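You operate a simulated robot arm through the tools that you are given. There is no shell and no other tool. Be economical: measure what you need, move in short steps, check, and stop when the job is done.

Carry out the task below with a simulated robot arm. There is one attempt and no reset: what you move stays moved.

Task
Space both gliders out to the red marks and hang the teal cloth strip between them.
Fine: free the blue rail lever to slide them, lock it again; pinch and drop nothing.

It is judged by the outcome, as a careful person would: the job done as asked, and still so three seconds after it is handed in. It fails if anything else is knocked over, pushed out of place, dropped, spilled or broken. Flat cloth is picked up by pressing the open fingertips on it (5 to 10 N) and closing them slowly along it; thin cloth reads only 2 to 8 mm in the jaws.

Robot
A 6-joint arm with a two-finger parallel gripper, fixed in place. Base frame: the origin is at the foot of the arm, x ahead of it, y to its left, z up; the work surface is at about z = 852. Readings come in mm, degrees, newtons and seconds.
With the tool pointing down near the work surface it reaches from about 360 to 820 mm from the base axis. Its first joint turns from -166.0 to 166.0 degrees. Payload 3.91 kg.
The tool frame sits at the grasp point between the pads (the TCP): z along the fingers, y along the line on which they close. The tips reach 30 mm beyond it. The gripper opens to 110 mm. The fingers are 20 mm wide and 10 mm thick; the gripper's body (48 by 112 mm) begins 55 mm behind the TCP.
Orientation is that of the tool frame in the base frame, as [roll, pitch, yaw] about the fixed x, y, z axes, in that order (R = Rz(yaw) Ry(pitch) Rx(roll)). With the fingers straight down and closing along the base's y, the tool's x points along the base's -x, its y along +y and its z along -z.

Tools
- The arm moves only by the tool arm_command. Its argument "increments" is a list of rows, each an object (a shift or turn left out is 0, a gripper value left out holds the last) with "dp": the shift along the tool's x, y, z in units of 20 mm (1.0 is 20 mm), a list of three; "rotation": the turn, a rotation vector about the tool's x, y, z in units of 5 degrees (1.0 is 5 degrees), a list of three; "gripper": the opening, from 0 (shut) to 1 (fully open). In form: [{"dp": [x, y, z], "rotation": [rx, ry, rz], "gripper": gripper}, ...]. A call has 1 to 10 rows; each row shifts and turns the commanded pose from where the row before left it, along the tool's axes as they then stand. A call with a number of a shift or a turn outside -1 to 1 is refused whole. Each row takes 0.2 s and may step no farther than 50 mm and 8.6 degrees from the row before; otherwise, or with a gripper value out of range, the whole call is refused. A pose out of reach is approached as far as the arm can. The call stops where the force on the tool passes 90 N (or 10 N more than at its start, if that is more) or the arm is blocked; 0.2 s more then pass. The fingers move at their own pace (about 45 mm/s each) and stop on an object; they squeeze with about 41 N. The grip force told is the motor's: it shows also when the fingers shut on nothing. Time passes only in rows, and 0.2 s behind the last, so rows that do not move let the fingers close. The reply holds the time, the measured pose of the TCP, the force on the tool along the base axes, the opening and the grip force, in the units named above and with some noise, and new pictures: "pictures" is both (left out), scene, wrist or none.
- Cameras (640 x 400 px; columns grow to the right, rows downward): "scene" is fixed at [50.6, 501, 1741.1]; the picture's right is [-0.28, -0.96, 0.00], its down [-0.61, 0.18, -0.77] and it looks along [0.74, -0.22, -0.64] (base axes); focal length 222 px, centre (320, 200). "wrist" rides on the gripper at [-36, 0, -57] in the tool frame; the picture's right is [0.00, -1.00, 0.00], its down [0.97, 0.00, -0.24] and it looks along [0.24, 0.00, 0.97] (tool axes); focal length 218 px, centre (320, 200). There is no depth. A picture from a camera that has moved, and an enlarged one, comes with that camera's place and axes in the base frame and with its lens.
- slide_trunk(by): slides the trunk up (or, below 0, down) by that many mm; the arm rides with it, the base frame stays. It gives what a move gives, with no picture.
- zoom(camera, box): a new picture of the part [left, top, right, bottom] of that camera's present view, enlarged. It takes no simulated time.
- job_done(): hands the job in; it is judged then, once.

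Work in short steps. Places have to be worked out from the pictures, the camera data and where the tool is seen: move nearer, look again, correct. Check each grasp and each placing, and mend what went wrong. You have 120 turns and 150 pictures in all, those below and enlarged ones among them. Open the gripper and draw the arm clear of the work before you hand the job in, unless the task says otherwise; then end with one line.

The tools are called after "Request:" as name(argument=value, ...) on one line, values as JSON. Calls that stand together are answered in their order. arm_command: Moves the arm, as the interface text tells. Its arguments: {"type":"object","properties":{"increments":{"type":"array"},"pictures":{"type":"string","enum":["both","scene","wrist","none"]}},"required":["increments"]} The other tools are called the same way: slide_trunk (by) slides the trunk up or down; zoom (camera, box) takes an enlarged picture of a part of a camera's view; job_done () hands the job in.

At the start:

```text
clock: 0.0
ee_pos: [383.8, 105.7, 1518.3]
orientation: [180.0, -0.1, -180.0]
contact_force: [-0.5, -0.2, -0.3]
finger_gap: 110.1
grasp_force: 0.1
trunk travel left (down, up): [-575.0, 35.0]
```

scene: 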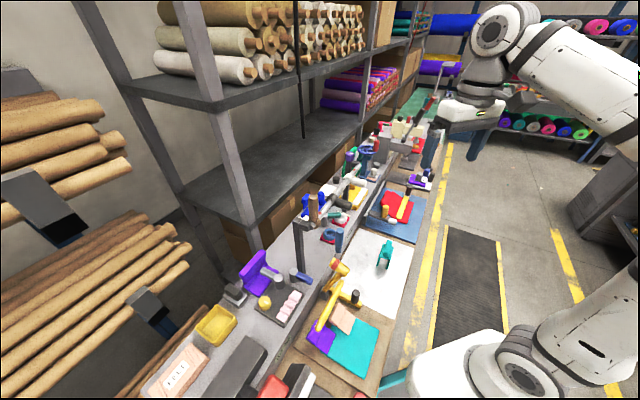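
wrist: 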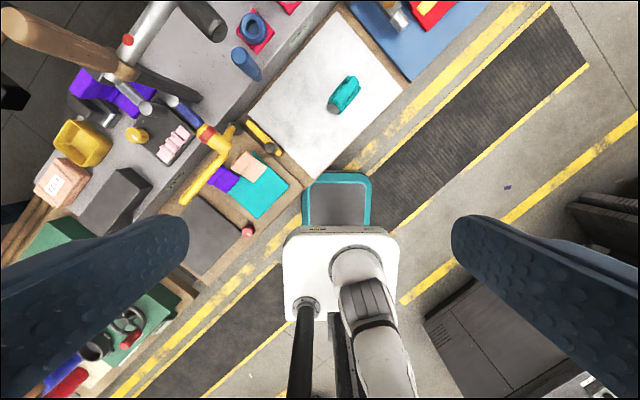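

The pictures show a cluttered bench; I need to find the rail, gliders, marks, lever and teal cloth, so I enlarge both views.

Request:
zoom(camera="scene", box=[220, 200, 440, 400])

Request:
zoom(camera="scene", box=[300, 100, 460, 220])

Request:
zoom(camera="wrist", box=[0, 0, 420, 260])

```text
2.00 times, centred on (330, 300) of scene
camera zoom: at [50.6, 501.0, 1741.1], right [-0.28, -0.96, 0.0], down [-0.61, 0.18, -0.77], along [0.74, -0.22, -0.64], focal length 443 px, centre (300, 0)
```

zoom: 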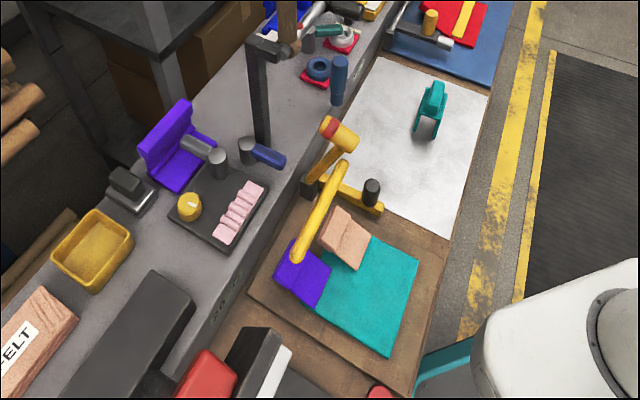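

```text
3.33 times, centred on (380, 160) of scene
camera zoom: at [50.6, 501.0, 1741.1], right [-0.28, -0.96, 0.0], down [-0.61, 0.18, -0.77], along [0.74, -0.22, -0.64], focal length 739 px, centre (120, 333)
```

zoom: 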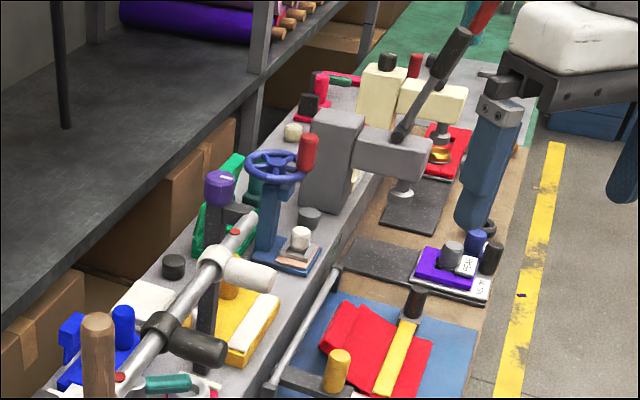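

```text
1.52 times, centred on (210, 130) of wrist
camera zoom: at [419.5, 106.9, 1572.5], right [0.0, -1.0, 0.0], down [-0.97, 0.0, 0.24], along [-0.24, 0.0, -0.97], focal length 333 px, centre (488, 307)
```

zoom: 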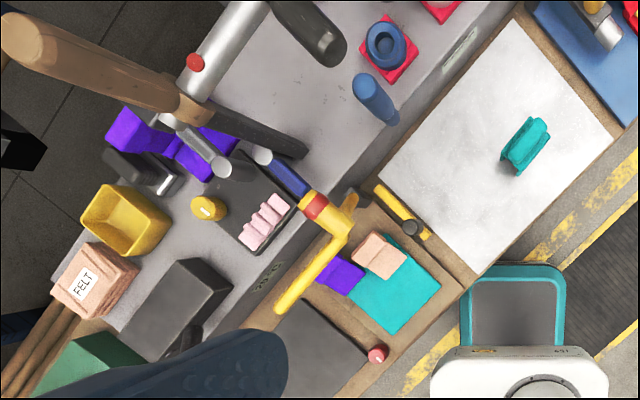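

I enlarge the rail region, which seems to carry two clamps and red marks.

Request:
zoom(camera="scene", box=[285, 145, 385, 208])

Request:
zoom(camera="scene", box=[270, 180, 370, 243])

Request:
zoom(camera="wrist", box=[0, 0, 320, 200])

```text
6.35 times, centred on (335, 176) of scene
camera zoom: at [50.6, 501.0, 1741.1], right [-0.28, -0.96, 0.0], down [-0.61, 0.18, -0.77], along [0.74, -0.22, -0.64], focal length 1407 px, centre (225, 349)
```

zoom: 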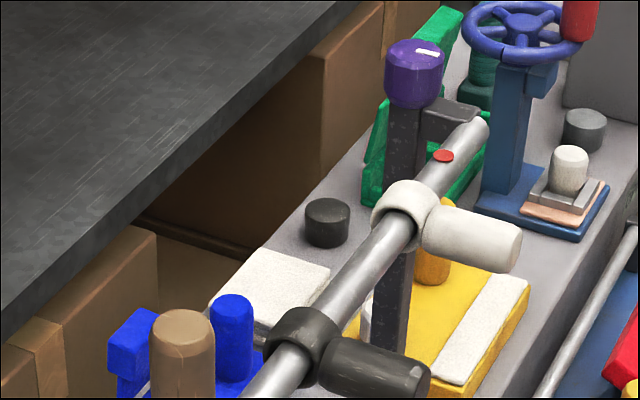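

```text
6.35 times, centred on (320, 212) of scene
camera zoom: at [50.6, 501.0, 1741.1], right [-0.28, -0.96, 0.0], down [-0.61, 0.18, -0.77], along [0.74, -0.22, -0.64], focal length 1407 px, centre (320, 127)
```

zoom: 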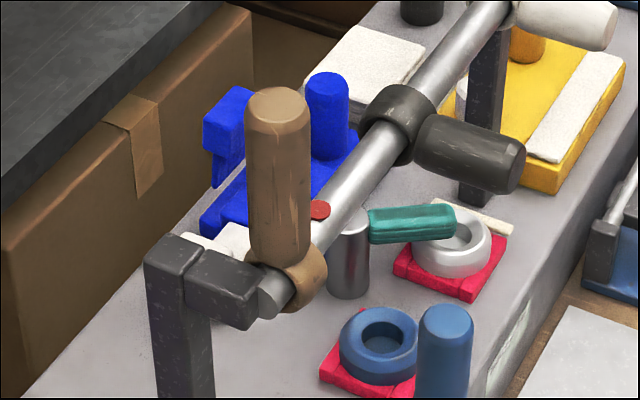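

```text
2.00 times, centred on (160, 100) of wrist
camera zoom: at [419.5, 106.9, 1572.5], right [0.0, -1.0, 0.0], down [-0.97, 0.0, 0.24], along [-0.24, 0.0, -0.97], focal length 436 px, centre (640, 400)
```

zoom: 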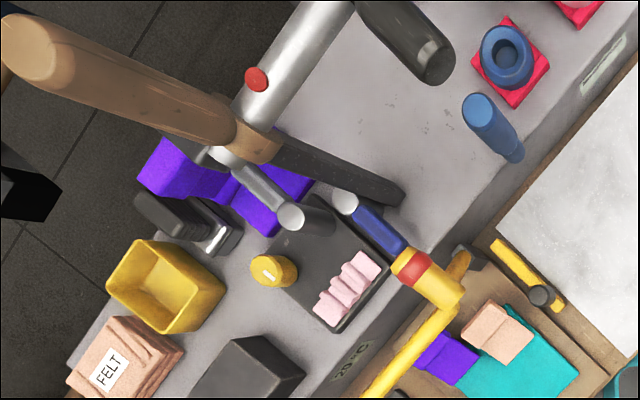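

The silver rail (z≈1250) has black and white ring gliders and red marks near (552,352) and (763,140); no blue lever is evident yet. I move above this area to look down, staying high.

Request:
arm_command(increments=[{"dp": [-0.5, 1, 0]}, {"dp": [-0.5, 1, 0]}, {"dp": [-0.5, 1, 0]}, {"dp": [-0.5, 1, 0]}, {"dp": [-0.5, 1, 0]}, {"dp": [-0.5, 1, 0]}, {"dp": [-0.5, 0.5, 0]}], pictures="wrist")

```text
clock: 1.6
ee_pos: [454.4, 236.0, 1514.0]
orientation: [179.9, 0.2, -179.9]
contact_force: [-0.3, 0.4, 0.7]
finger_gap: 109.9
grasp_force: 0.0
trunk travel left (down, up): [-575.0, 35.0]
camera wrist: at [490.4, 236.5, 1570.1], right [0.0, -1.0, 0.0], down [-0.97, 0.0, 0.24], along [-0.24, 0.0, -0.97], focal length 218 px, centre (320, 200)
```

wrist: 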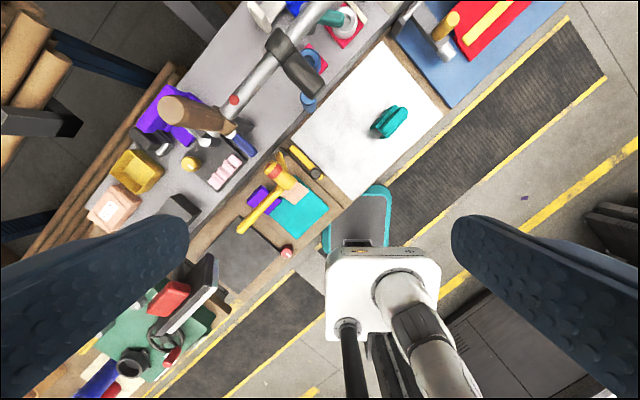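

I tilt the wrist forward so its camera looks toward the rail and the far part of the bench.

Request:
arm_command(increments=[{"rotation": [0, -1, 0]}, {"rotation": [0, -1, 0]}, {"rotation": [0, -1, 0]}, {"rotation": [0, -1, 0]}, {"rotation": [0, -1, 0]}, {"rotation": [0, -1, 0]}, {"rotation": [0, -1, 0]}, {"rotation": [0, -1, 0]}], pictures="wrist")

```text
clock: 3.4
ee_pos: [452.3, 237.7, 1516.2]
orientation: [180.0, 40.1, 180.0]
contact_force: [-0.4, 0.0, -0.5]
finger_gap: 109.9
grasp_force: 0.0
trunk travel left (down, up): [-575.0, 35.0]
camera wrist: at [444.0, 237.3, 1582.4], right [0.0, -1.0, 0.0], down [-0.9, 0.0, -0.44], along [0.44, 0.0, -0.9], focal length 218 px, centre (320, 200)
```

wrist: 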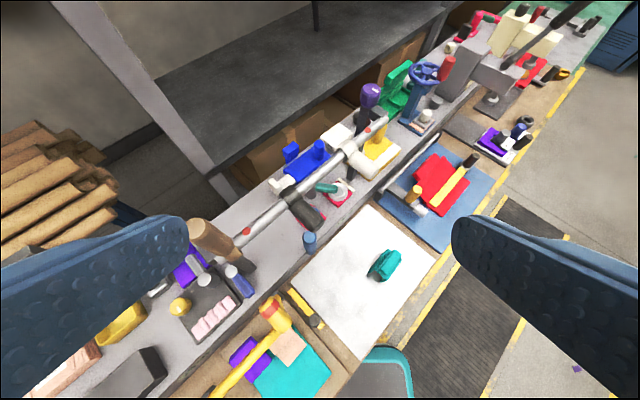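

Request:
zoom(camera="wrist", box=[180, 60, 440, 222])

Request:
zoom(camera="wrist", box=[180, 200, 440, 400])

Request:
zoom(camera="wrist", box=[370, 0, 640, 169])

```text
2.46 times, centred on (310, 141) of wrist
camera zoom: at [444.0, 237.3, 1582.4], right [0.0, -1.0, 0.0], down [-0.9, 0.0, -0.44], along [0.44, 0.0, -0.9], focal length 537 px, centre (345, 345)
```

zoom: 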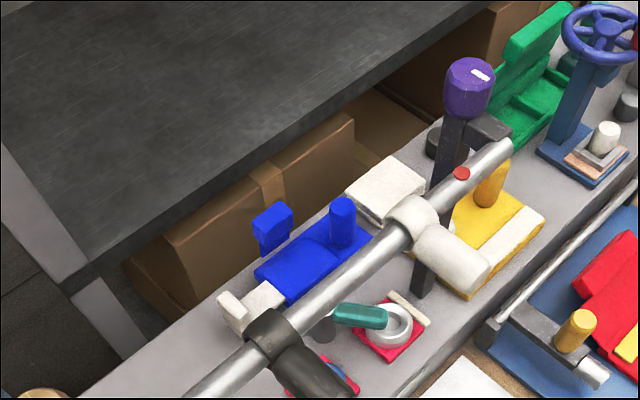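

```text
2.00 times, centred on (310, 300) of wrist
camera zoom: at [444.0, 237.3, 1582.4], right [0.0, -1.0, 0.0], down [-0.9, 0.0, -0.44], along [0.44, 0.0, -0.9], focal length 436 px, centre (340, 0)
```

zoom: 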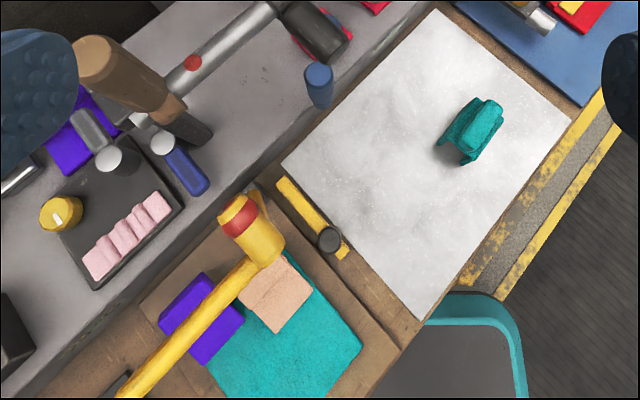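

```text
2.37 times, centred on (505, 84) of wrist
camera zoom: at [444.0, 237.3, 1582.4], right [0.0, -1.0, 0.0], down [-0.9, 0.0, -0.44], along [0.44, 0.0, -0.9], focal length 517 px, centre (-118, 473)
```

zoom: 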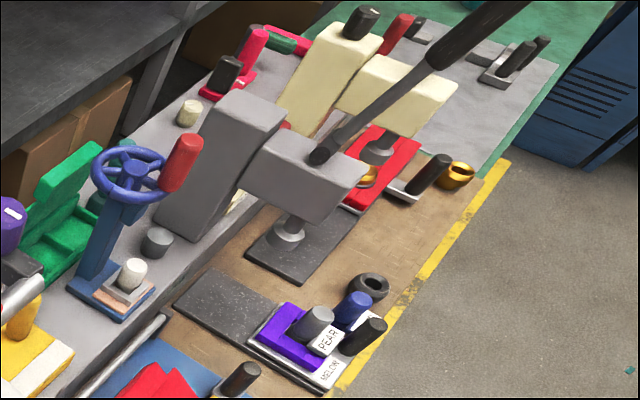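

No clear blue lever yet; I come down in front of the rail for a closer oblique view.

Request:
arm_command(increments=[{"dp": [1, 0, 0.65]}, {"dp": [1, 0, 0.65]}, {"dp": [1, 0, 0.65]}, {"dp": [1, 0, 0.65]}, {"dp": [1, 0, 0.65]}, {"dp": [1, 0, 0.65]}, {"dp": [1, 0, 0.65]}], pictures="wrist")

Request:
zoom(camera="wrist", box=[160, 0, 480, 200])

Request:
zoom(camera="scene", box=[210, 240, 370, 340])

```text
clock: 5.0
ee_pos: [405.5, 237.6, 1357.9]
orientation: [-180.0, 39.9, 179.9]
contact_force: [0.1, 0.0, -0.5]
finger_gap: 110.0
grasp_force: 0.1
trunk travel left (down, up): [-575.0, 35.0]
camera wrist: at [396.4, 237.8, 1423.3], right [0.0, -1.0, 0.0], down [-0.9, 0.0, -0.44], along [0.44, 0.0, -0.9], focal length 218 px, centre (320, 200)
```

wrist: 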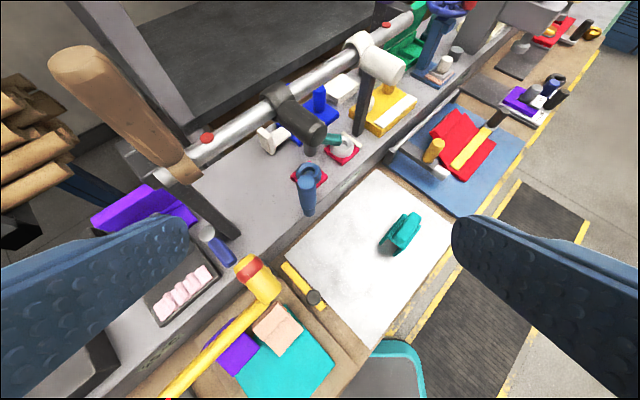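

```text
2.00 times, centred on (320, 100) of wrist
camera zoom: at [396.4, 237.8, 1423.3], right [0.0, -1.0, 0.0], down [-0.9, 0.0, -0.44], along [0.44, 0.0, -0.9], focal length 436 px, centre (320, 400)
```

zoom: 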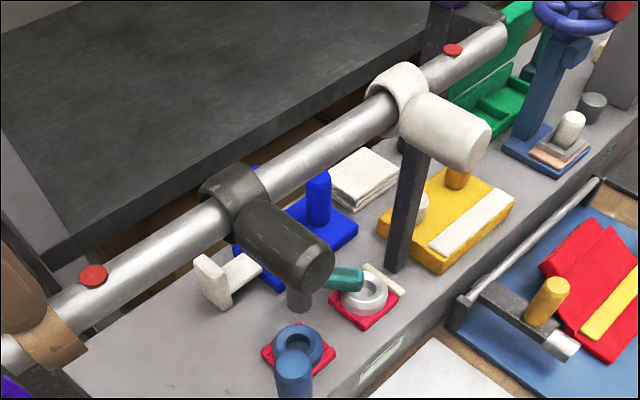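

```text
4.00 times, centred on (290, 290) of scene
camera zoom: at [50.6, 501.0, 1741.1], right [-0.28, -0.96, 0.0], down [-0.61, 0.18, -0.77], along [0.74, -0.22, -0.64], focal length 886 px, centre (440, -160)
```

zoom: 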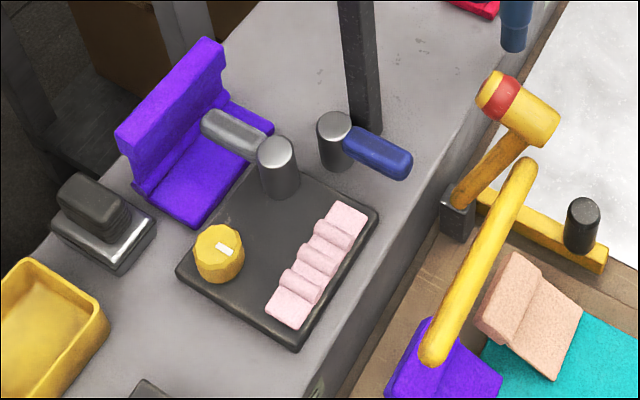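

I locate a blue handle on a silver stub beside the near rail post at about (530,462,1006), handle pointing to (475,412). I go closer to inspect it.

Request:
arm_command(increments=[{"dp": [0.5, 1, 0.43]}, {"dp": [0.5, 1, 0.43]}, {"dp": [0.5, 1, 0.43]}, {"dp": [0.5, 1, 0.43]}, {"dp": [0.5, 1, 0.43]}, {"dp": [0.5, 1, 0.43]}, {"dp": [0.5, 1, 0.43]}, {"dp": [0.5, 1, 0.43]}, {"dp": [0.5, 1, 0.43]}, {"dp": [0.5, 1, 0.43]}], pictures="wrist")

Request:
zoom(camera="wrist", box=[200, 50, 440, 200])

```text
clock: 7.2
ee_pos: [383.6, 439.3, 1224.2]
orientation: [180.0, 40.0, -180.0]
contact_force: [0.2, 0.0, -0.1]
finger_gap: 110.1
grasp_force: 0.1
trunk travel left (down, up): [-575.0, 35.0]
camera wrist: at [375.1, 439.7, 1289.9], right [0.0, -1.0, 0.0], down [-0.9, 0.0, -0.44], along [0.44, 0.0, -0.9], focal length 218 px, centre (320, 200)
```

wrist: 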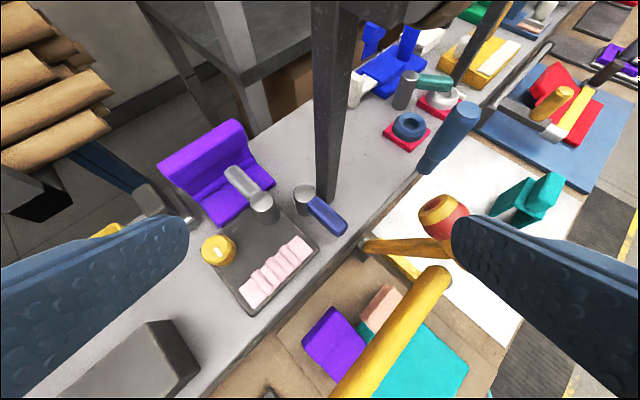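

```text
2.67 times, centred on (320, 125) of wrist
camera zoom: at [375.1, 439.7, 1289.9], right [0.0, -1.0, 0.0], down [-0.9, 0.0, -0.44], along [0.44, 0.0, -0.9], focal length 582 px, centre (320, 400)
```

zoom: 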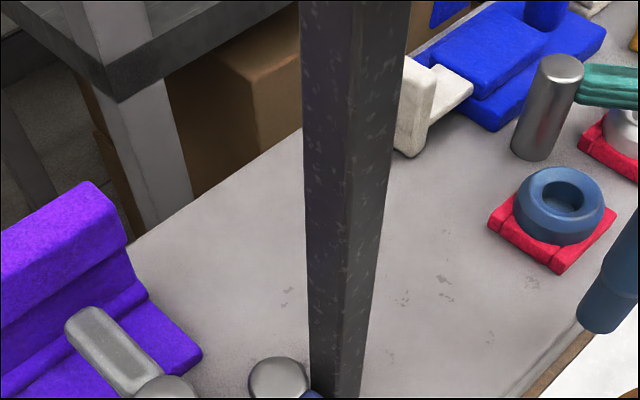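

The blue handle sits by the post foot. I look closely at the teal object on the white board, the cloth, and the lever.

Request:
zoom(camera="wrist", box=[400, 120, 640, 270])

Request:
zoom(camera="wrist", box=[180, 150, 500, 400])

Request:
zoom(camera="scene", box=[340, 225, 420, 275])

```text
2.67 times, centred on (520, 195) of wrist
camera zoom: at [375.1, 439.7, 1289.9], right [0.0, -1.0, 0.0], down [-0.9, 0.0, -0.44], along [0.44, 0.0, -0.9], focal length 582 px, centre (-213, 213)
```

zoom: 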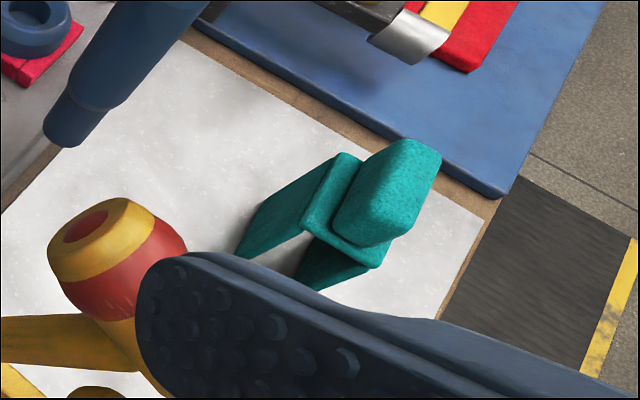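

```text
1.60 times, centred on (340, 275) of wrist
camera zoom: at [375.1, 439.7, 1289.9], right [0.0, -1.0, 0.0], down [-0.9, 0.0, -0.44], along [0.44, 0.0, -0.9], focal length 349 px, centre (288, 80)
```

zoom: 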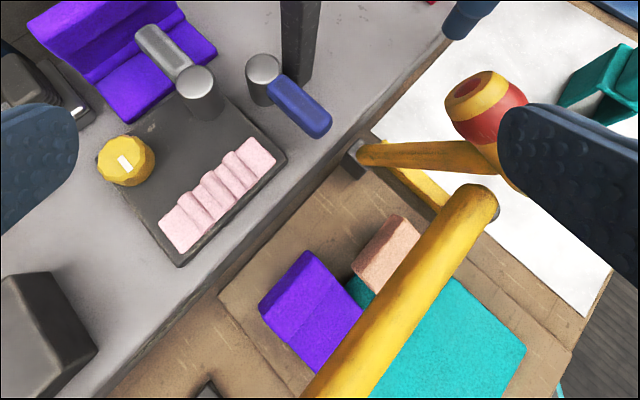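

```text
8.00 times, centred on (380, 250) of scene
camera zoom: at [50.6, 501.0, 1741.1], right [-0.28, -0.96, 0.0], down [-0.61, 0.18, -0.77], along [0.74, -0.22, -0.64], focal length 1773 px, centre (-160, -200)
```

zoom: 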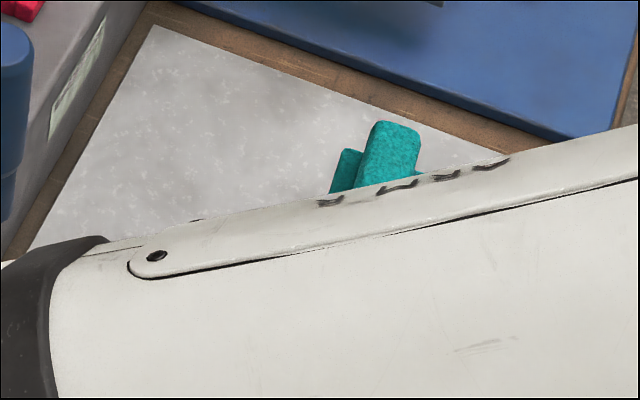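

The teal thing on the board is rigid, so the teal sheet by the yellow arm is the cloth. A steel-blue rod near (590,258,1040) by the rail also could be the lever; I move over to view it from the side.

Request:
arm_command(increments=[{"dp": [0, -1, 0], "rotation": [0, -0.6, 0]}, {"dp": [0, -1, 0], "rotation": [0, -0.6, 0]}, {"dp": [0, -1, 0], "rotation": [0, -0.6, 0]}, {"dp": [0, -1, 0], "rotation": [0, -0.6, 0]}, {"dp": [0, -1, 0], "rotation": [0, -0.6, 0]}, {"dp": [0, -1, 0], "rotation": [0, -0.6, 0]}, {"dp": [0, -1, 0], "rotation": [0, -0.6, 0]}, {"dp": [0, -1, 0], "rotation": [0, -0.6, 0]}, {"dp": [0, -1, 0], "rotation": [0, -0.6, 0]}, {"dp": [0, -1, 0], "rotation": [0, -0.6, 0]}], pictures="none")

Request:
arm_command(increments=[{"dp": [0.8, -1, 0]}, {"dp": [0.8, -1, 0]}, {"dp": [0.8, -1, 0]}], pictures="wrist")

Request:
zoom(camera="wrist", box=[160, 0, 480, 200])

```text
clock: 9.4
ee_pos: [381.5, 235.6, 1226.9]
orientation: [180.0, 70.2, 179.9]
contact_force: [0.9, -0.8, -0.3]
finger_gap: 109.7
grasp_force: 0.1
trunk travel left (down, up): [-575.0, 35.0]
```

```text
clock: 10.2
ee_pos: [388.0, 225.0, 1215.0]
orientation: [-179.9, 69.9, -179.9]
contact_force: [-0.4, -0.2, -0.1]
finger_gap: 110.0
grasp_force: 0.1
out of reach, approached as far as the arm can: row 1, 2, 3
trunk travel left (down, up): [-575.0, 35.0]
camera wrist: at [347.2, 223.6, 1267.0], right [0.0, -1.0, 0.0], down [-0.56, 0.0, -0.83], along [0.83, 0.0, -0.56], focal length 218 px, centre (320, 200)
```

wrist: 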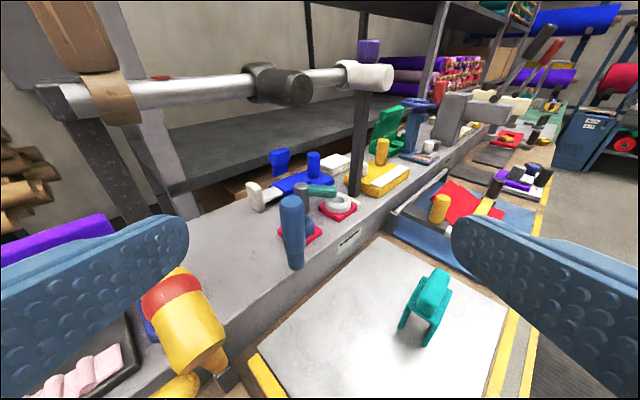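

```text
2.00 times, centred on (320, 100) of wrist
camera zoom: at [347.2, 223.6, 1267.0], right [0.0, -1.0, 0.0], down [-0.56, 0.0, -0.83], along [0.83, 0.0, -0.56], focal length 436 px, centre (320, 400)
```

zoom: 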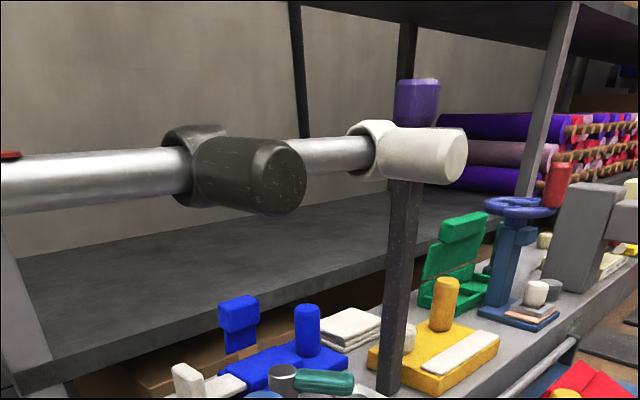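

The steel-blue rod stands on the bench under the rail; the blue stub-handle is beside the post. I yaw left to inspect the near rail end, the wooden-handled collar and the post.

Request:
arm_command(increments=[{"rotation": [-0.94, 0, -0.342]}, {"rotation": [-0.94, 0, -0.342]}, {"rotation": [-0.94, 0, -0.342]}, {"rotation": [-0.94, 0, -0.342]}, {"rotation": [-0.94, 0, -0.342]}, {"rotation": [-0.94, 0, -0.342]}, {"rotation": [-0.94, 0, -0.342]}], pictures="wrist")

Request:
zoom(camera="wrist", box=[180, 0, 460, 175])

Request:
zoom(camera="wrist", box=[180, 150, 460, 325])

```text
clock: 11.8
ee_pos: [404.0, 279.8, 1235.6]
orientation: [-179.5, 69.9, -145.0]
contact_force: [0.1, 0.2, -0.1]
finger_gap: 109.9
grasp_force: 0.0
out of reach, approached as far as the arm can: row 1, 2, 3, 4, 5, 6, 7
trunk travel left (down, up): [-575.0, 35.0]
camera wrist: at [370.2, 257.3, 1287.5], right [0.57, -0.82, 0.0], down [-0.46, -0.32, -0.83], along [0.68, 0.47, -0.56], focal length 218 px, centre (320, 200)
```

wrist: 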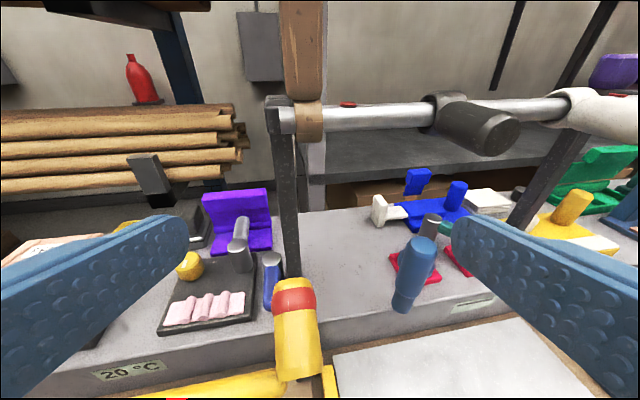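

```text
2.29 times, centred on (320, 88) of wrist
camera zoom: at [370.2, 257.3, 1287.5], right [0.57, -0.82, 0.0], down [-0.46, -0.32, -0.83], along [0.68, 0.47, -0.56], focal length 499 px, centre (320, 457)
```

zoom: 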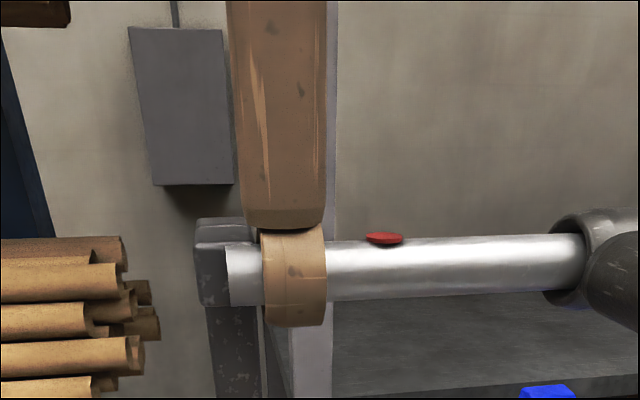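

```text
2.29 times, centred on (320, 238) of wrist
camera zoom: at [370.2, 257.3, 1287.5], right [0.57, -0.82, 0.0], down [-0.46, -0.32, -0.83], along [0.68, 0.47, -0.56], focal length 499 px, centre (320, 114)
```

zoom: 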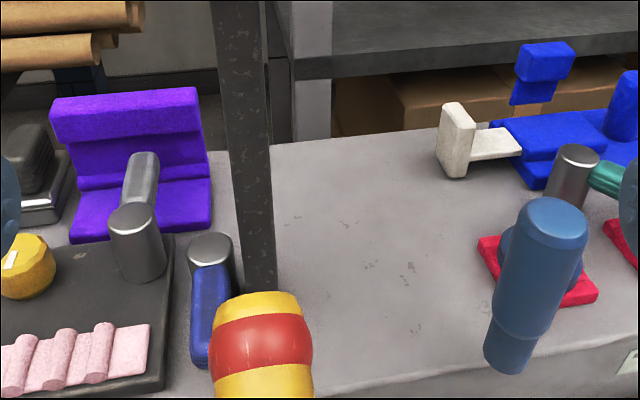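

Best candidate is the blue handle on the silver stub at the near post's foot. I return to tool-down aligned with the bench, then raise and lower the trunk for better reach.

Request:
arm_command(increments=[{"rotation": [0, 1, 0]}, {"rotation": [0, 1, 0]}, {"rotation": [0, 1, 0]}, {"rotation": [0, 1, 0]}, {"rotation": [0, 1, 0]}, {"rotation": [0, 1, 0]}, {"rotation": [0, 1, 0]}, {"rotation": [0, 1, 0]}, {"rotation": [0, 1, 0]}, {"rotation": [0, 1, 0]}], pictures="none")

Request:
arm_command(increments=[{"rotation": [0, 1, 0], "dp": [0, 0, -0.5]}, {"rotation": [0, 1, 0], "dp": [0, 0, -0.5]}, {"rotation": [0, 1, 0], "dp": [0, 0, -0.5]}, {"rotation": [0, 1, 0], "dp": [0, 0, -0.5]}, {"rotation": [0, 0, -1], "dp": [0, 0, -0.5]}, {"rotation": [0, 0, -1], "dp": [0, 0, -0.5]}], pictures="both")

```text
clock: 14.0
ee_pos: [407.3, 271.9, 1234.7]
orientation: [-178.1, 27.0, -146.3]
contact_force: [0.2, 0.3, 0.1]
finger_gap: 109.9
grasp_force: 0.1
out of reach, approached as far as the arm can: row 4, 6
trunk travel left (down, up): [-575.0, 35.0]
```

```text
clock: 15.4
ee_pos: [394.9, 266.0, 1292.2]
orientation: [-177.0, 6.6, -136.8]
contact_force: [0.1, -0.5, 0.5]
finger_gap: 110.0
grasp_force: 0.1
trunk travel left (down, up): [-575.0, 35.0]
camera wrist: at [414.4, 287.9, 1351.5], right [0.68, -0.73, 0.05], down [-0.73, -0.67, 0.13], along [-0.06, -0.12, -0.99], focal length 218 px, centre (320, 200)
```

scene: 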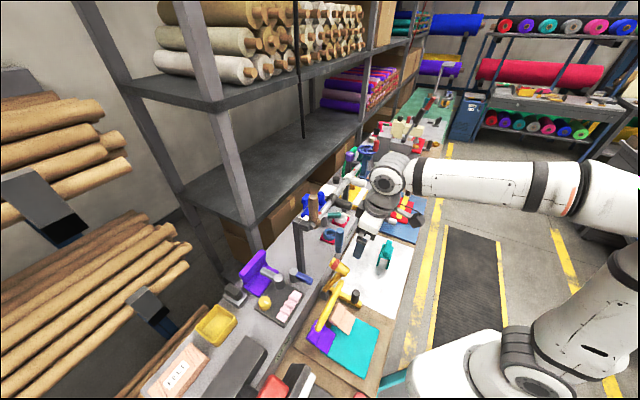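
wrist: 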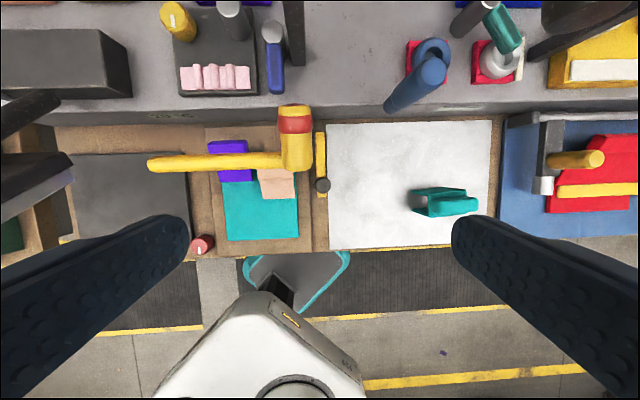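

A clear aligned top view; I enlarge the cloth station and the lever zone.

Request:
zoom(camera="wrist", box=[170, 100, 350, 260])

Request:
zoom(camera="wrist", box=[140, 0, 340, 120])

Request:
zoom(camera="scene", box=[310, 270, 400, 390])

```text
2.50 times, centred on (260, 180) of wrist
camera zoom: at [414.4, 287.9, 1351.5], right [0.68, -0.73, 0.05], down [-0.73, -0.67, 0.13], along [-0.06, -0.12, -0.99], focal length 546 px, centre (470, 250)
```

zoom: 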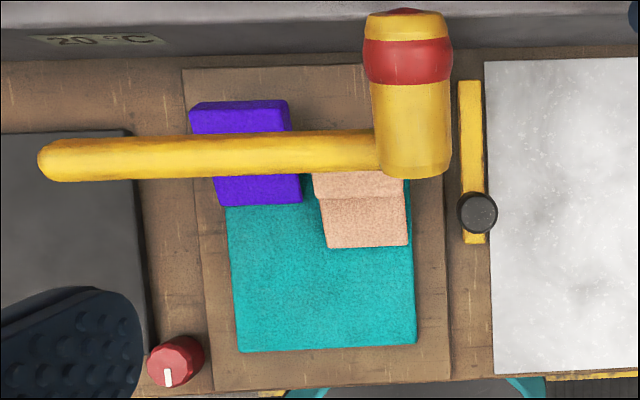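

```text
3.20 times, centred on (240, 60) of wrist
camera zoom: at [414.4, 287.9, 1351.5], right [0.68, -0.73, 0.05], down [-0.73, -0.67, 0.13], along [-0.06, -0.12, -0.99], focal length 698 px, centre (576, 648)
```

zoom: 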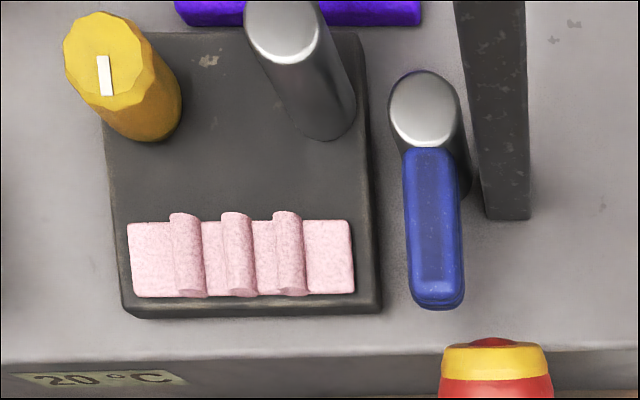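

```text
3.33 times, centred on (355, 330) of scene
camera zoom: at [50.6, 501.0, 1741.1], right [-0.28, -0.96, 0.0], down [-0.61, 0.18, -0.77], along [0.74, -0.22, -0.64], focal length 739 px, centre (203, -233)
```

zoom: 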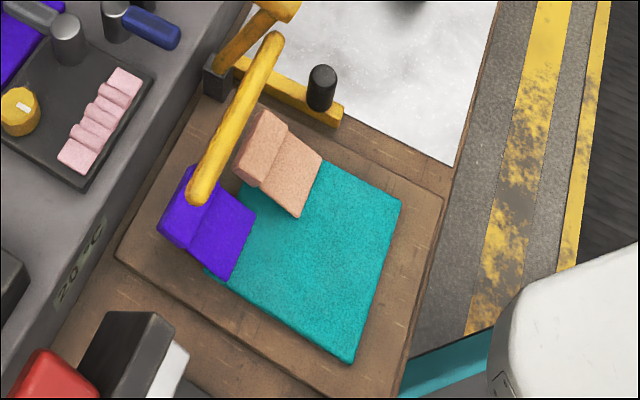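

I check the teal arch on the white board again, and the rest of the table.

Request:
zoom(camera="wrist", box=[380, 160, 500, 235])

Request:
zoom(camera="scene", box=[350, 225, 430, 275])

Request:
zoom(camera="wrist", box=[380, 0, 640, 160])

```text
5.33 times, centred on (440, 198) of wrist
camera zoom: at [414.4, 287.9, 1351.5], right [0.68, -0.73, 0.05], down [-0.73, -0.67, 0.13], along [-0.06, -0.12, -0.99], focal length 1164 px, centre (-320, 213)
```

zoom: 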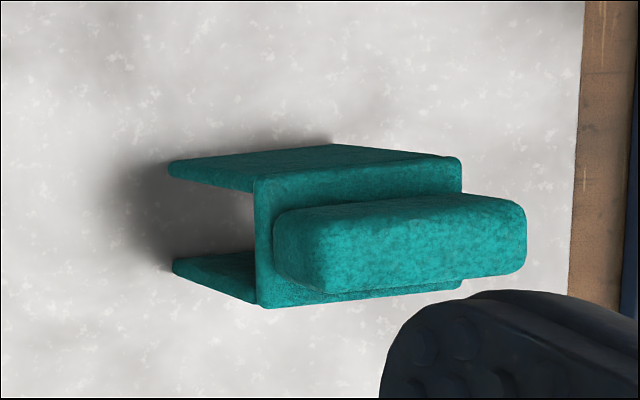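

```text
8.00 times, centred on (390, 250) of scene
camera zoom: at [50.6, 501.0, 1741.1], right [-0.28, -0.96, 0.0], down [-0.61, 0.18, -0.77], along [0.74, -0.22, -0.64], focal length 1773 px, centre (-240, -200)
```

zoom: 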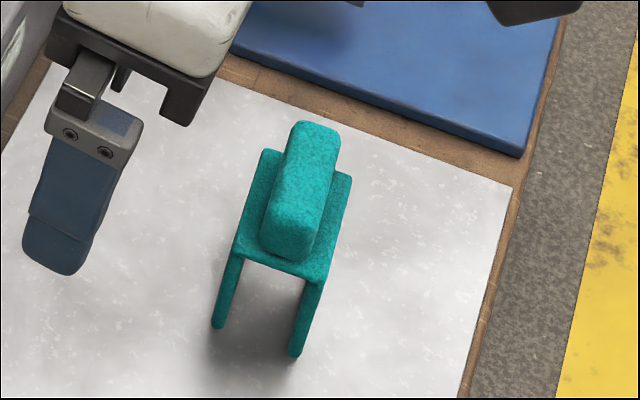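

```text
2.46 times, centred on (510, 80) of wrist
camera zoom: at [414.4, 287.9, 1351.5], right [0.68, -0.73, 0.05], down [-0.73, -0.67, 0.13], along [-0.06, -0.12, -0.99], focal length 537 px, centre (-148, 495)
```

zoom: 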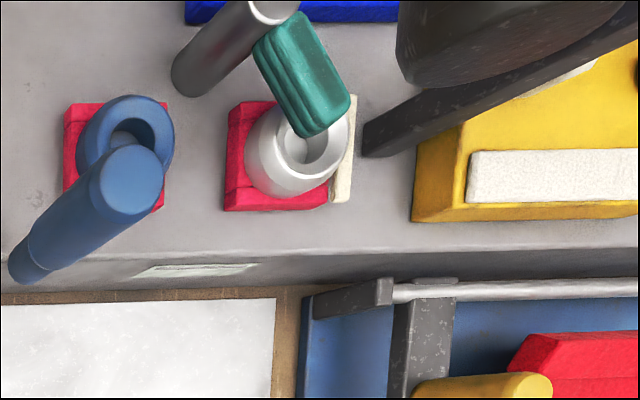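

The blue handle stands alone beside the rail post, so I take it as the rail lever. The rail end overhangs it, so I'll approach leaning in from its left: first shift left along the bench at height, then tilt.

Request:
arm_command(increments=[{"dp": [0, 1, 0], "rotation": [-0.6, 0.7, -0.3]}, {"dp": [0, 1, 0], "rotation": [0, 0.65, 0]}, {"dp": [0, 1, 0]}, {"dp": [0, 1, 0]}, {"dp": [0, 1, 0]}, {"dp": [-1, 1, 0]}, {"dp": [-1, 0.5, 0]}, {"dp": [-1, 0, 0]}, {"dp": [-1, 0, 0]}, {"dp": [-1, 0, 0]}], pictures="none")

Request:
arm_command(increments=[{"dp": [-1, 0, 0], "rotation": [1, 0, 0], "gripper": 0.6}, {"dp": [-1, 0, 0], "rotation": [1, 0, 0]}, {"dp": [-0.5, 0, 0.5], "rotation": [1, 0, 0]}, {"dp": [0, 0, 0.8], "rotation": [1, 0, 0]}, {"dp": [0, 0, 0.8], "rotation": [1, 0, 0]}, {"dp": [0, 0, 0.8], "rotation": [1, 0, 0]}], pictures="both")

```text
clock: 17.6
ee_pos: [377.5, 428.0, 1292.1]
orientation: [-180.0, -0.2, -135.5]
contact_force: [0.4, 0.3, 0.0]
finger_gap: 110.0
grasp_force: 0.1
trunk travel left (down, up): [-575.0, 35.0]
```

```text
clock: 19.0
ee_pos: [423.3, 449.7, 1236.6]
orientation: [-149.9, -0.1, -135.5]
contact_force: [-1.3, 0.8, 1.2]
finger_gap: 66.3
grasp_force: 0.1
trunk travel left (down, up): [-575.0, 35.0]
camera wrist: at [430.6, 496.7, 1284.6], right [0.61, -0.62, 0.5], down [-0.78, -0.59, 0.21], along [0.17, -0.52, -0.84], focal length 218 px, centre (320, 200)
```

scene: 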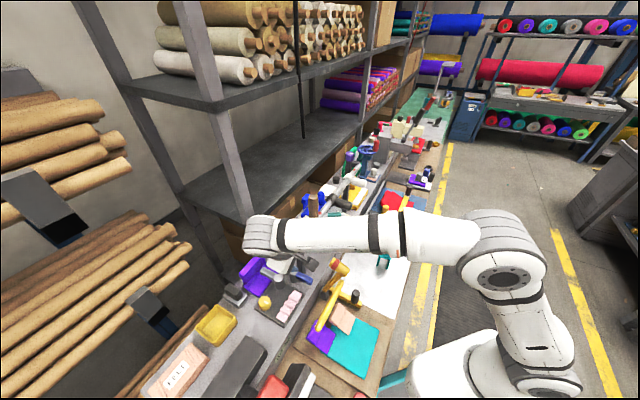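
wrist: 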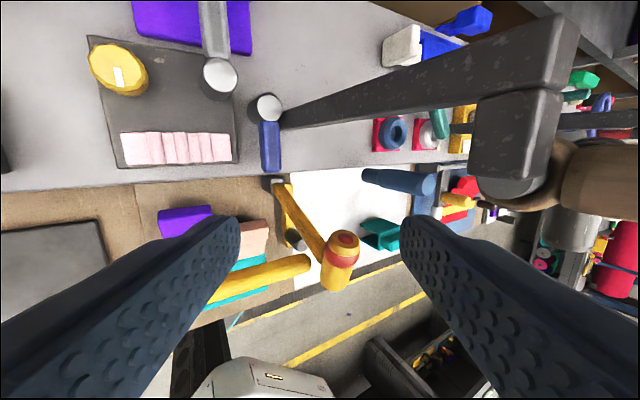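

The lever stub reads (525,465) and its tip (477,417), z≈1000. I align with it and descend part way along the leaning tool axis.

Request:
arm_command(increments=[{"dp": [-0.5, 1, 0], "gripper": 0.5}, {"dp": [-0.5, 1, 0.5]}, {"dp": [-0.52, 1, 0.9]}, {"dp": [0, 0.35, 0.9]}, {"dp": [0, 0, 0.9]}, {"dp": [0, 0, 0.9]}, {"dp": [0, 0, 0.9]}, {"dp": [0, 0, 0.9]}], pictures="both")

```text
clock: 20.8
ee_pos: [445.4, 471.7, 1100.7]
orientation: [-150.1, -0.1, -135.3]
contact_force: [-0.4, -0.4, 0.3]
finger_gap: 54.9
grasp_force: 0.1
trunk travel left (down, up): [-575.0, 35.0]
camera wrist: at [452.4, 517.8, 1148.9], right [0.61, -0.62, 0.5], down [-0.78, -0.6, 0.21], along [0.17, -0.52, -0.84], focal length 218 px, centre (320, 200)
```

scene: 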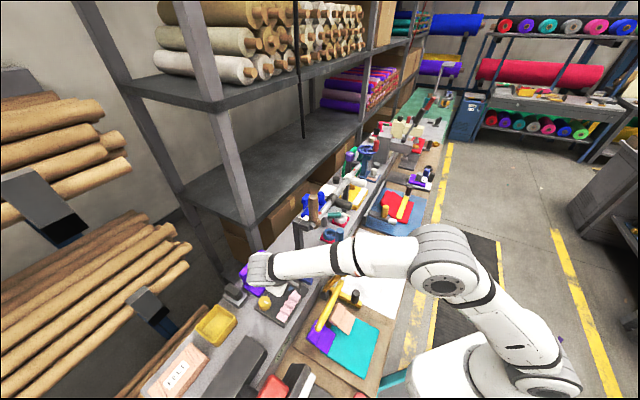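
wrist: 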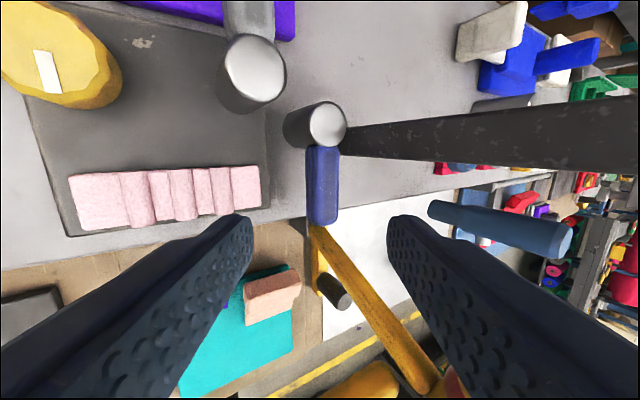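

Alignment is good; the handle lies between the open fingers. I descend the remaining ~100 mm.

Request:
arm_command(increments=[{"dp": [-0.1, 0, 0.9]}, {"dp": [-0.1, 0, 0.9]}, {"dp": [0, 0, 0.9]}, {"dp": [0, 0, 0.9]}, {"dp": [0, 0, 0.9]}, {"dp": [0, 0, 0.5]}], pictures="wrist")

```text
clock: 22.2
ee_pos: [483.2, 439.5, 1012.9]
orientation: [-150.0, -0.1, -135.5]
contact_force: [0.7, 0.6, -0.8]
finger_gap: 54.9
grasp_force: 0.1
trunk travel left (down, up): [-575.0, 35.0]
camera wrist: at [490.3, 485.5, 1062.0], right [0.61, -0.62, 0.5], down [-0.78, -0.59, 0.21], along [0.17, -0.52, -0.84], focal length 218 px, centre (320, 200)
```

wrist: 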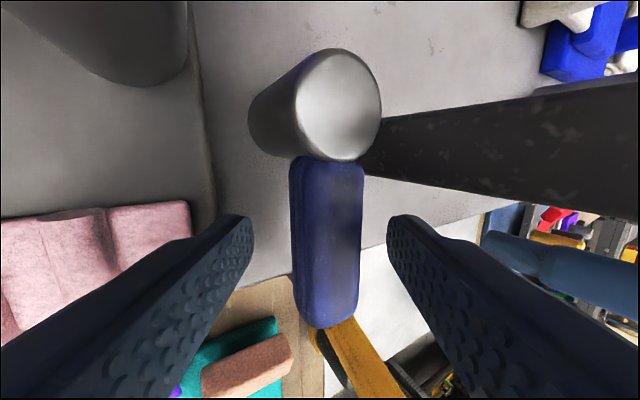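

The handle top is near z≈997 between the fingers. I go 8 mm deeper, then gently push it to the left (away from the post) and read the force.

Request:
arm_command(increments=[{"dp": [0, 0, 0.4]}, {"dp": [0, 0.43, -0.25]}, {"dp": [0, 0.2, -0.12]}], pictures="none")

Request:
arm_command(increments=[{"dp": [0, 0.2, -0.12]}, {"dp": [0, 0.2, -0.12]}], pictures="wrist")

```text
clock: 23.0
ee_pos: [479.5, 440.8, 1007.2]
orientation: [-149.9, -0.3, -135.6]
contact_force: [23.8, -22.4, 3.3]
finger_gap: 51.0
grasp_force: 0.1
trunk travel left (down, up): [-575.0, 35.0]
```

```text
clock: 23.6
ee_pos: [478.0, 443.8, 1007.5]
orientation: [-149.9, -0.3, -135.8]
contact_force: [34.8, -46.2, 2.3]
finger_gap: 45.3
grasp_force: 0.1
trunk travel left (down, up): [-575.0, 35.0]
camera wrist: at [483.4, 489.0, 1055.6], right [0.61, -0.62, 0.5], down [-0.78, -0.59, 0.21], along [0.16, -0.52, -0.84], focal length 218 px, centre (320, 200)
```

wrist: 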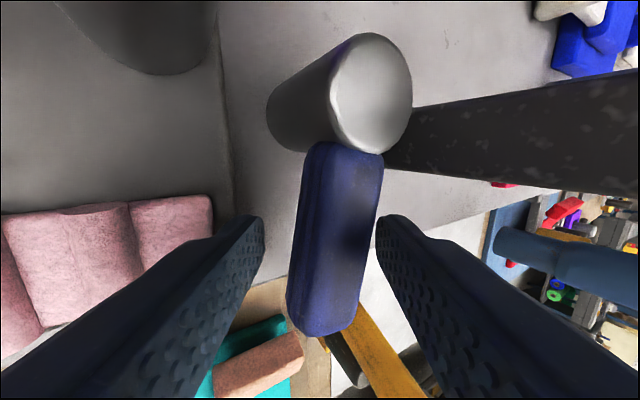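

The handle turned about 10° to the left under ~55 N, so it does pivot that way. I back off, close the fingers for a stiffer pusher, and see where it stays.

Request:
arm_command(increments=[{"dp": [0, -0.7, 0.3]}, {"dp": [0, 0, -1]}, {"dp": [0, 0, -1]}, {"dp": [0, 0, -1], "gripper": 0}, {"dp": [0, 0, 0]}, {"dp": [0, 0, 0]}, {"dp": [0, 0, 0]}], pictures="wrist")

```text
clock: 25.2
ee_pos: [459.6, 463.7, 1061.9]
orientation: [-150.1, -0.2, -135.5]
contact_force: [0.8, 0.0, -0.3]
finger_gap: 0.0
grasp_force: 32.7
trunk travel left (down, up): [-575.0, 35.0]
camera wrist: at [465.9, 508.5, 1110.1], right [0.61, -0.62, 0.5], down [-0.78, -0.59, 0.21], along [0.17, -0.52, -0.84], focal length 218 px, centre (320, 200)
```

wrist: 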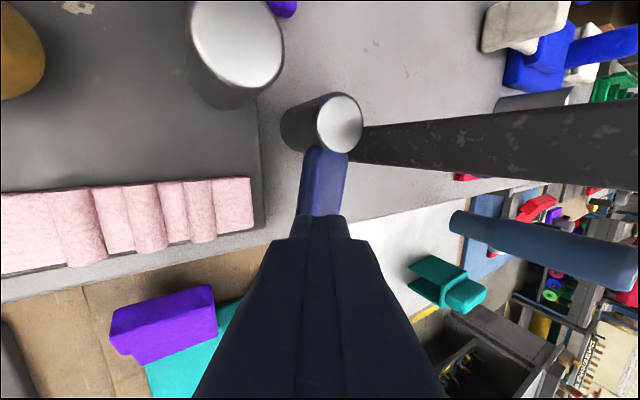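

The lever stays where pushed. I place the closed fingers on its right side for a longer push.

Request:
arm_command(increments=[{"dp": [0.47, -0.6, 0.4]}, {"dp": [0, -0.53, 0.6]}, {"dp": [0, 0, 0.9]}, {"dp": [0, 0, 0.9]}, {"dp": [0, 0, 0.9]}, {"dp": [0, 0, 0.3]}], pictures="wrist")

```text
clock: 26.3
ee_pos: [489.5, 419.7, 1038.7]
orientation: [-149.7, 1.6, -135.2]
contact_force: [-13.8, -16.7, 37.3]
finger_gap: 0.1
grasp_force: 37.5
trunk travel left (down, up): [-575.0, 35.0]
stopped in row 5: the force on the tool passed its limit (the readings are from after the stop); the commanded pose is now the measured one
camera wrist: at [494.4, 465.3, 1086.4], right [0.6, -0.62, 0.5], down [-0.78, -0.6, 0.18], along [0.19, -0.5, -0.84], focal length 218 px, centre (320, 200)
```

wrist: 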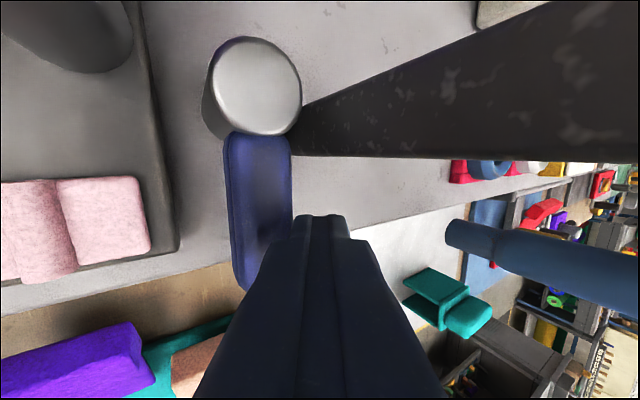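

The tip touched, probably the handle's upper right edge (~z 1013). I lift, shift a bit further right and retry.

Request:
arm_command(increments=[{"dp": [0, 0, -0.6]}, {"dp": [0.3, -0.55, 0]}, {"dp": [0, 0, 0.5]}, {"dp": [0, 0, 0.5]}, {"dp": [0, 0, 0.5]}], pictures="wrist")

```text
clock: 27.5
ee_pos: [501.5, 407.4, 1020.2]
orientation: [-149.9, 1.3, -135.2]
contact_force: [-0.8, -0.2, 0.2]
finger_gap: 0.1
grasp_force: 37.9
trunk travel left (down, up): [-575.0, 35.0]
camera wrist: at [506.5, 452.2, 1069.2], right [0.6, -0.62, 0.5], down [-0.78, -0.6, 0.19], along [0.19, -0.5, -0.84], focal length 218 px, centre (320, 200)
```

wrist: 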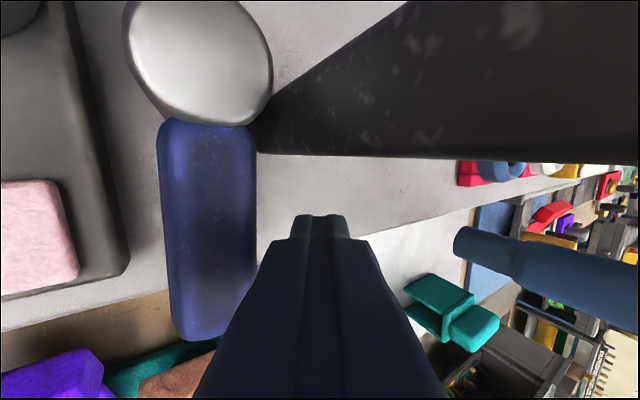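

Now clear at the right side of the handle. I go 10 mm deeper and push in an arc about the stub.

Request:
arm_command(increments=[{"dp": [0, 0, 0.5]}, {"dp": [0.21, 0.47, -0.27]}, {"dp": [0.11, 0.5, -0.29]}, {"dp": [0.01, 0.51, -0.29]}], pictures="wrist")

```text
clock: 28.5
ee_pos: [476.2, 423.2, 1010.7]
orientation: [-149.9, 1.2, -135.1]
contact_force: [2.2, -1.4, 1.6]
finger_gap: 0.1
grasp_force: 37.9
trunk travel left (down, up): [-575.0, 35.0]
camera wrist: at [481.0, 467.8, 1060.3], right [0.6, -0.62, 0.5], down [-0.78, -0.6, 0.19], along [0.19, -0.5, -0.84], focal length 218 px, centre (320, 200)
```

wrist: 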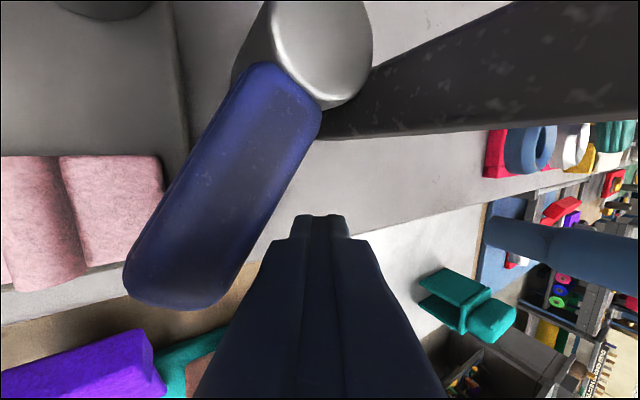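

The lever now swings freely, about 30° round. I keep following the arc until it stops.

Request:
arm_command(increments=[{"dp": [-0.09, 0.5, -0.29]}, {"dp": [-0.19, 0.48, -0.28]}, {"dp": [-0.28, 0.44, -0.25]}], pictures="wrist")

```text
clock: 29.3
ee_pos: [463.1, 450.8, 1011.7]
orientation: [-149.8, 1.0, -135.2]
contact_force: [7.0, -28.2, 0.3]
finger_gap: 0.0
grasp_force: 37.7
trunk travel left (down, up): [-575.0, 35.0]
camera wrist: at [468.1, 496.1, 1059.8], right [0.6, -0.62, 0.5], down [-0.78, -0.6, 0.19], along [0.18, -0.51, -0.84], focal length 218 px, centre (320, 200)
```

wrist: 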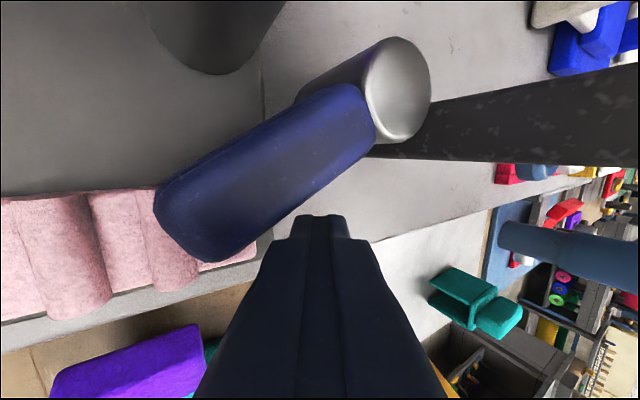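

About 55–60° now with ~29 N. I push a bit more to find the stop.

Request:
arm_command(increments=[{"dp": [-0.37, 0.39, -0.23]}, {"dp": [-0.4, 0.33, -0.19]}], pictures="wrist")

```text
clock: 29.9
ee_pos: [462.0, 452.6, 1012.4]
orientation: [-148.9, -0.4, -136.4]
contact_force: [1.7, -46.6, 16.7]
finger_gap: 0.0
grasp_force: 37.6
trunk travel left (down, up): [-575.0, 35.0]
stopped in row 2: the force on the tool passed its limit (the readings are from after the stop); the commanded pose is now the measured one
camera wrist: at [468.5, 498.8, 1059.0], right [0.59, -0.62, 0.52], down [-0.79, -0.58, 0.21], along [0.17, -0.53, -0.83], focal length 218 px, centre (320, 200)
```

wrist: 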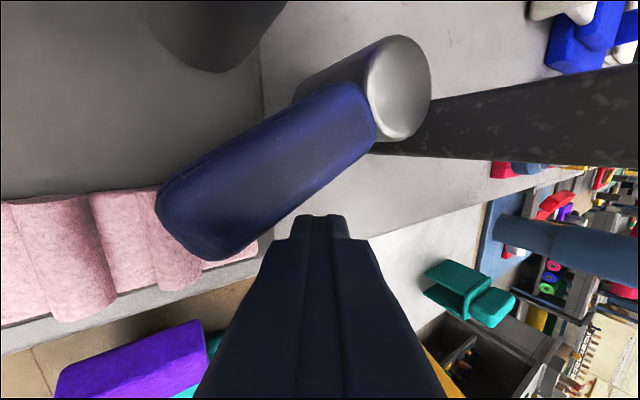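

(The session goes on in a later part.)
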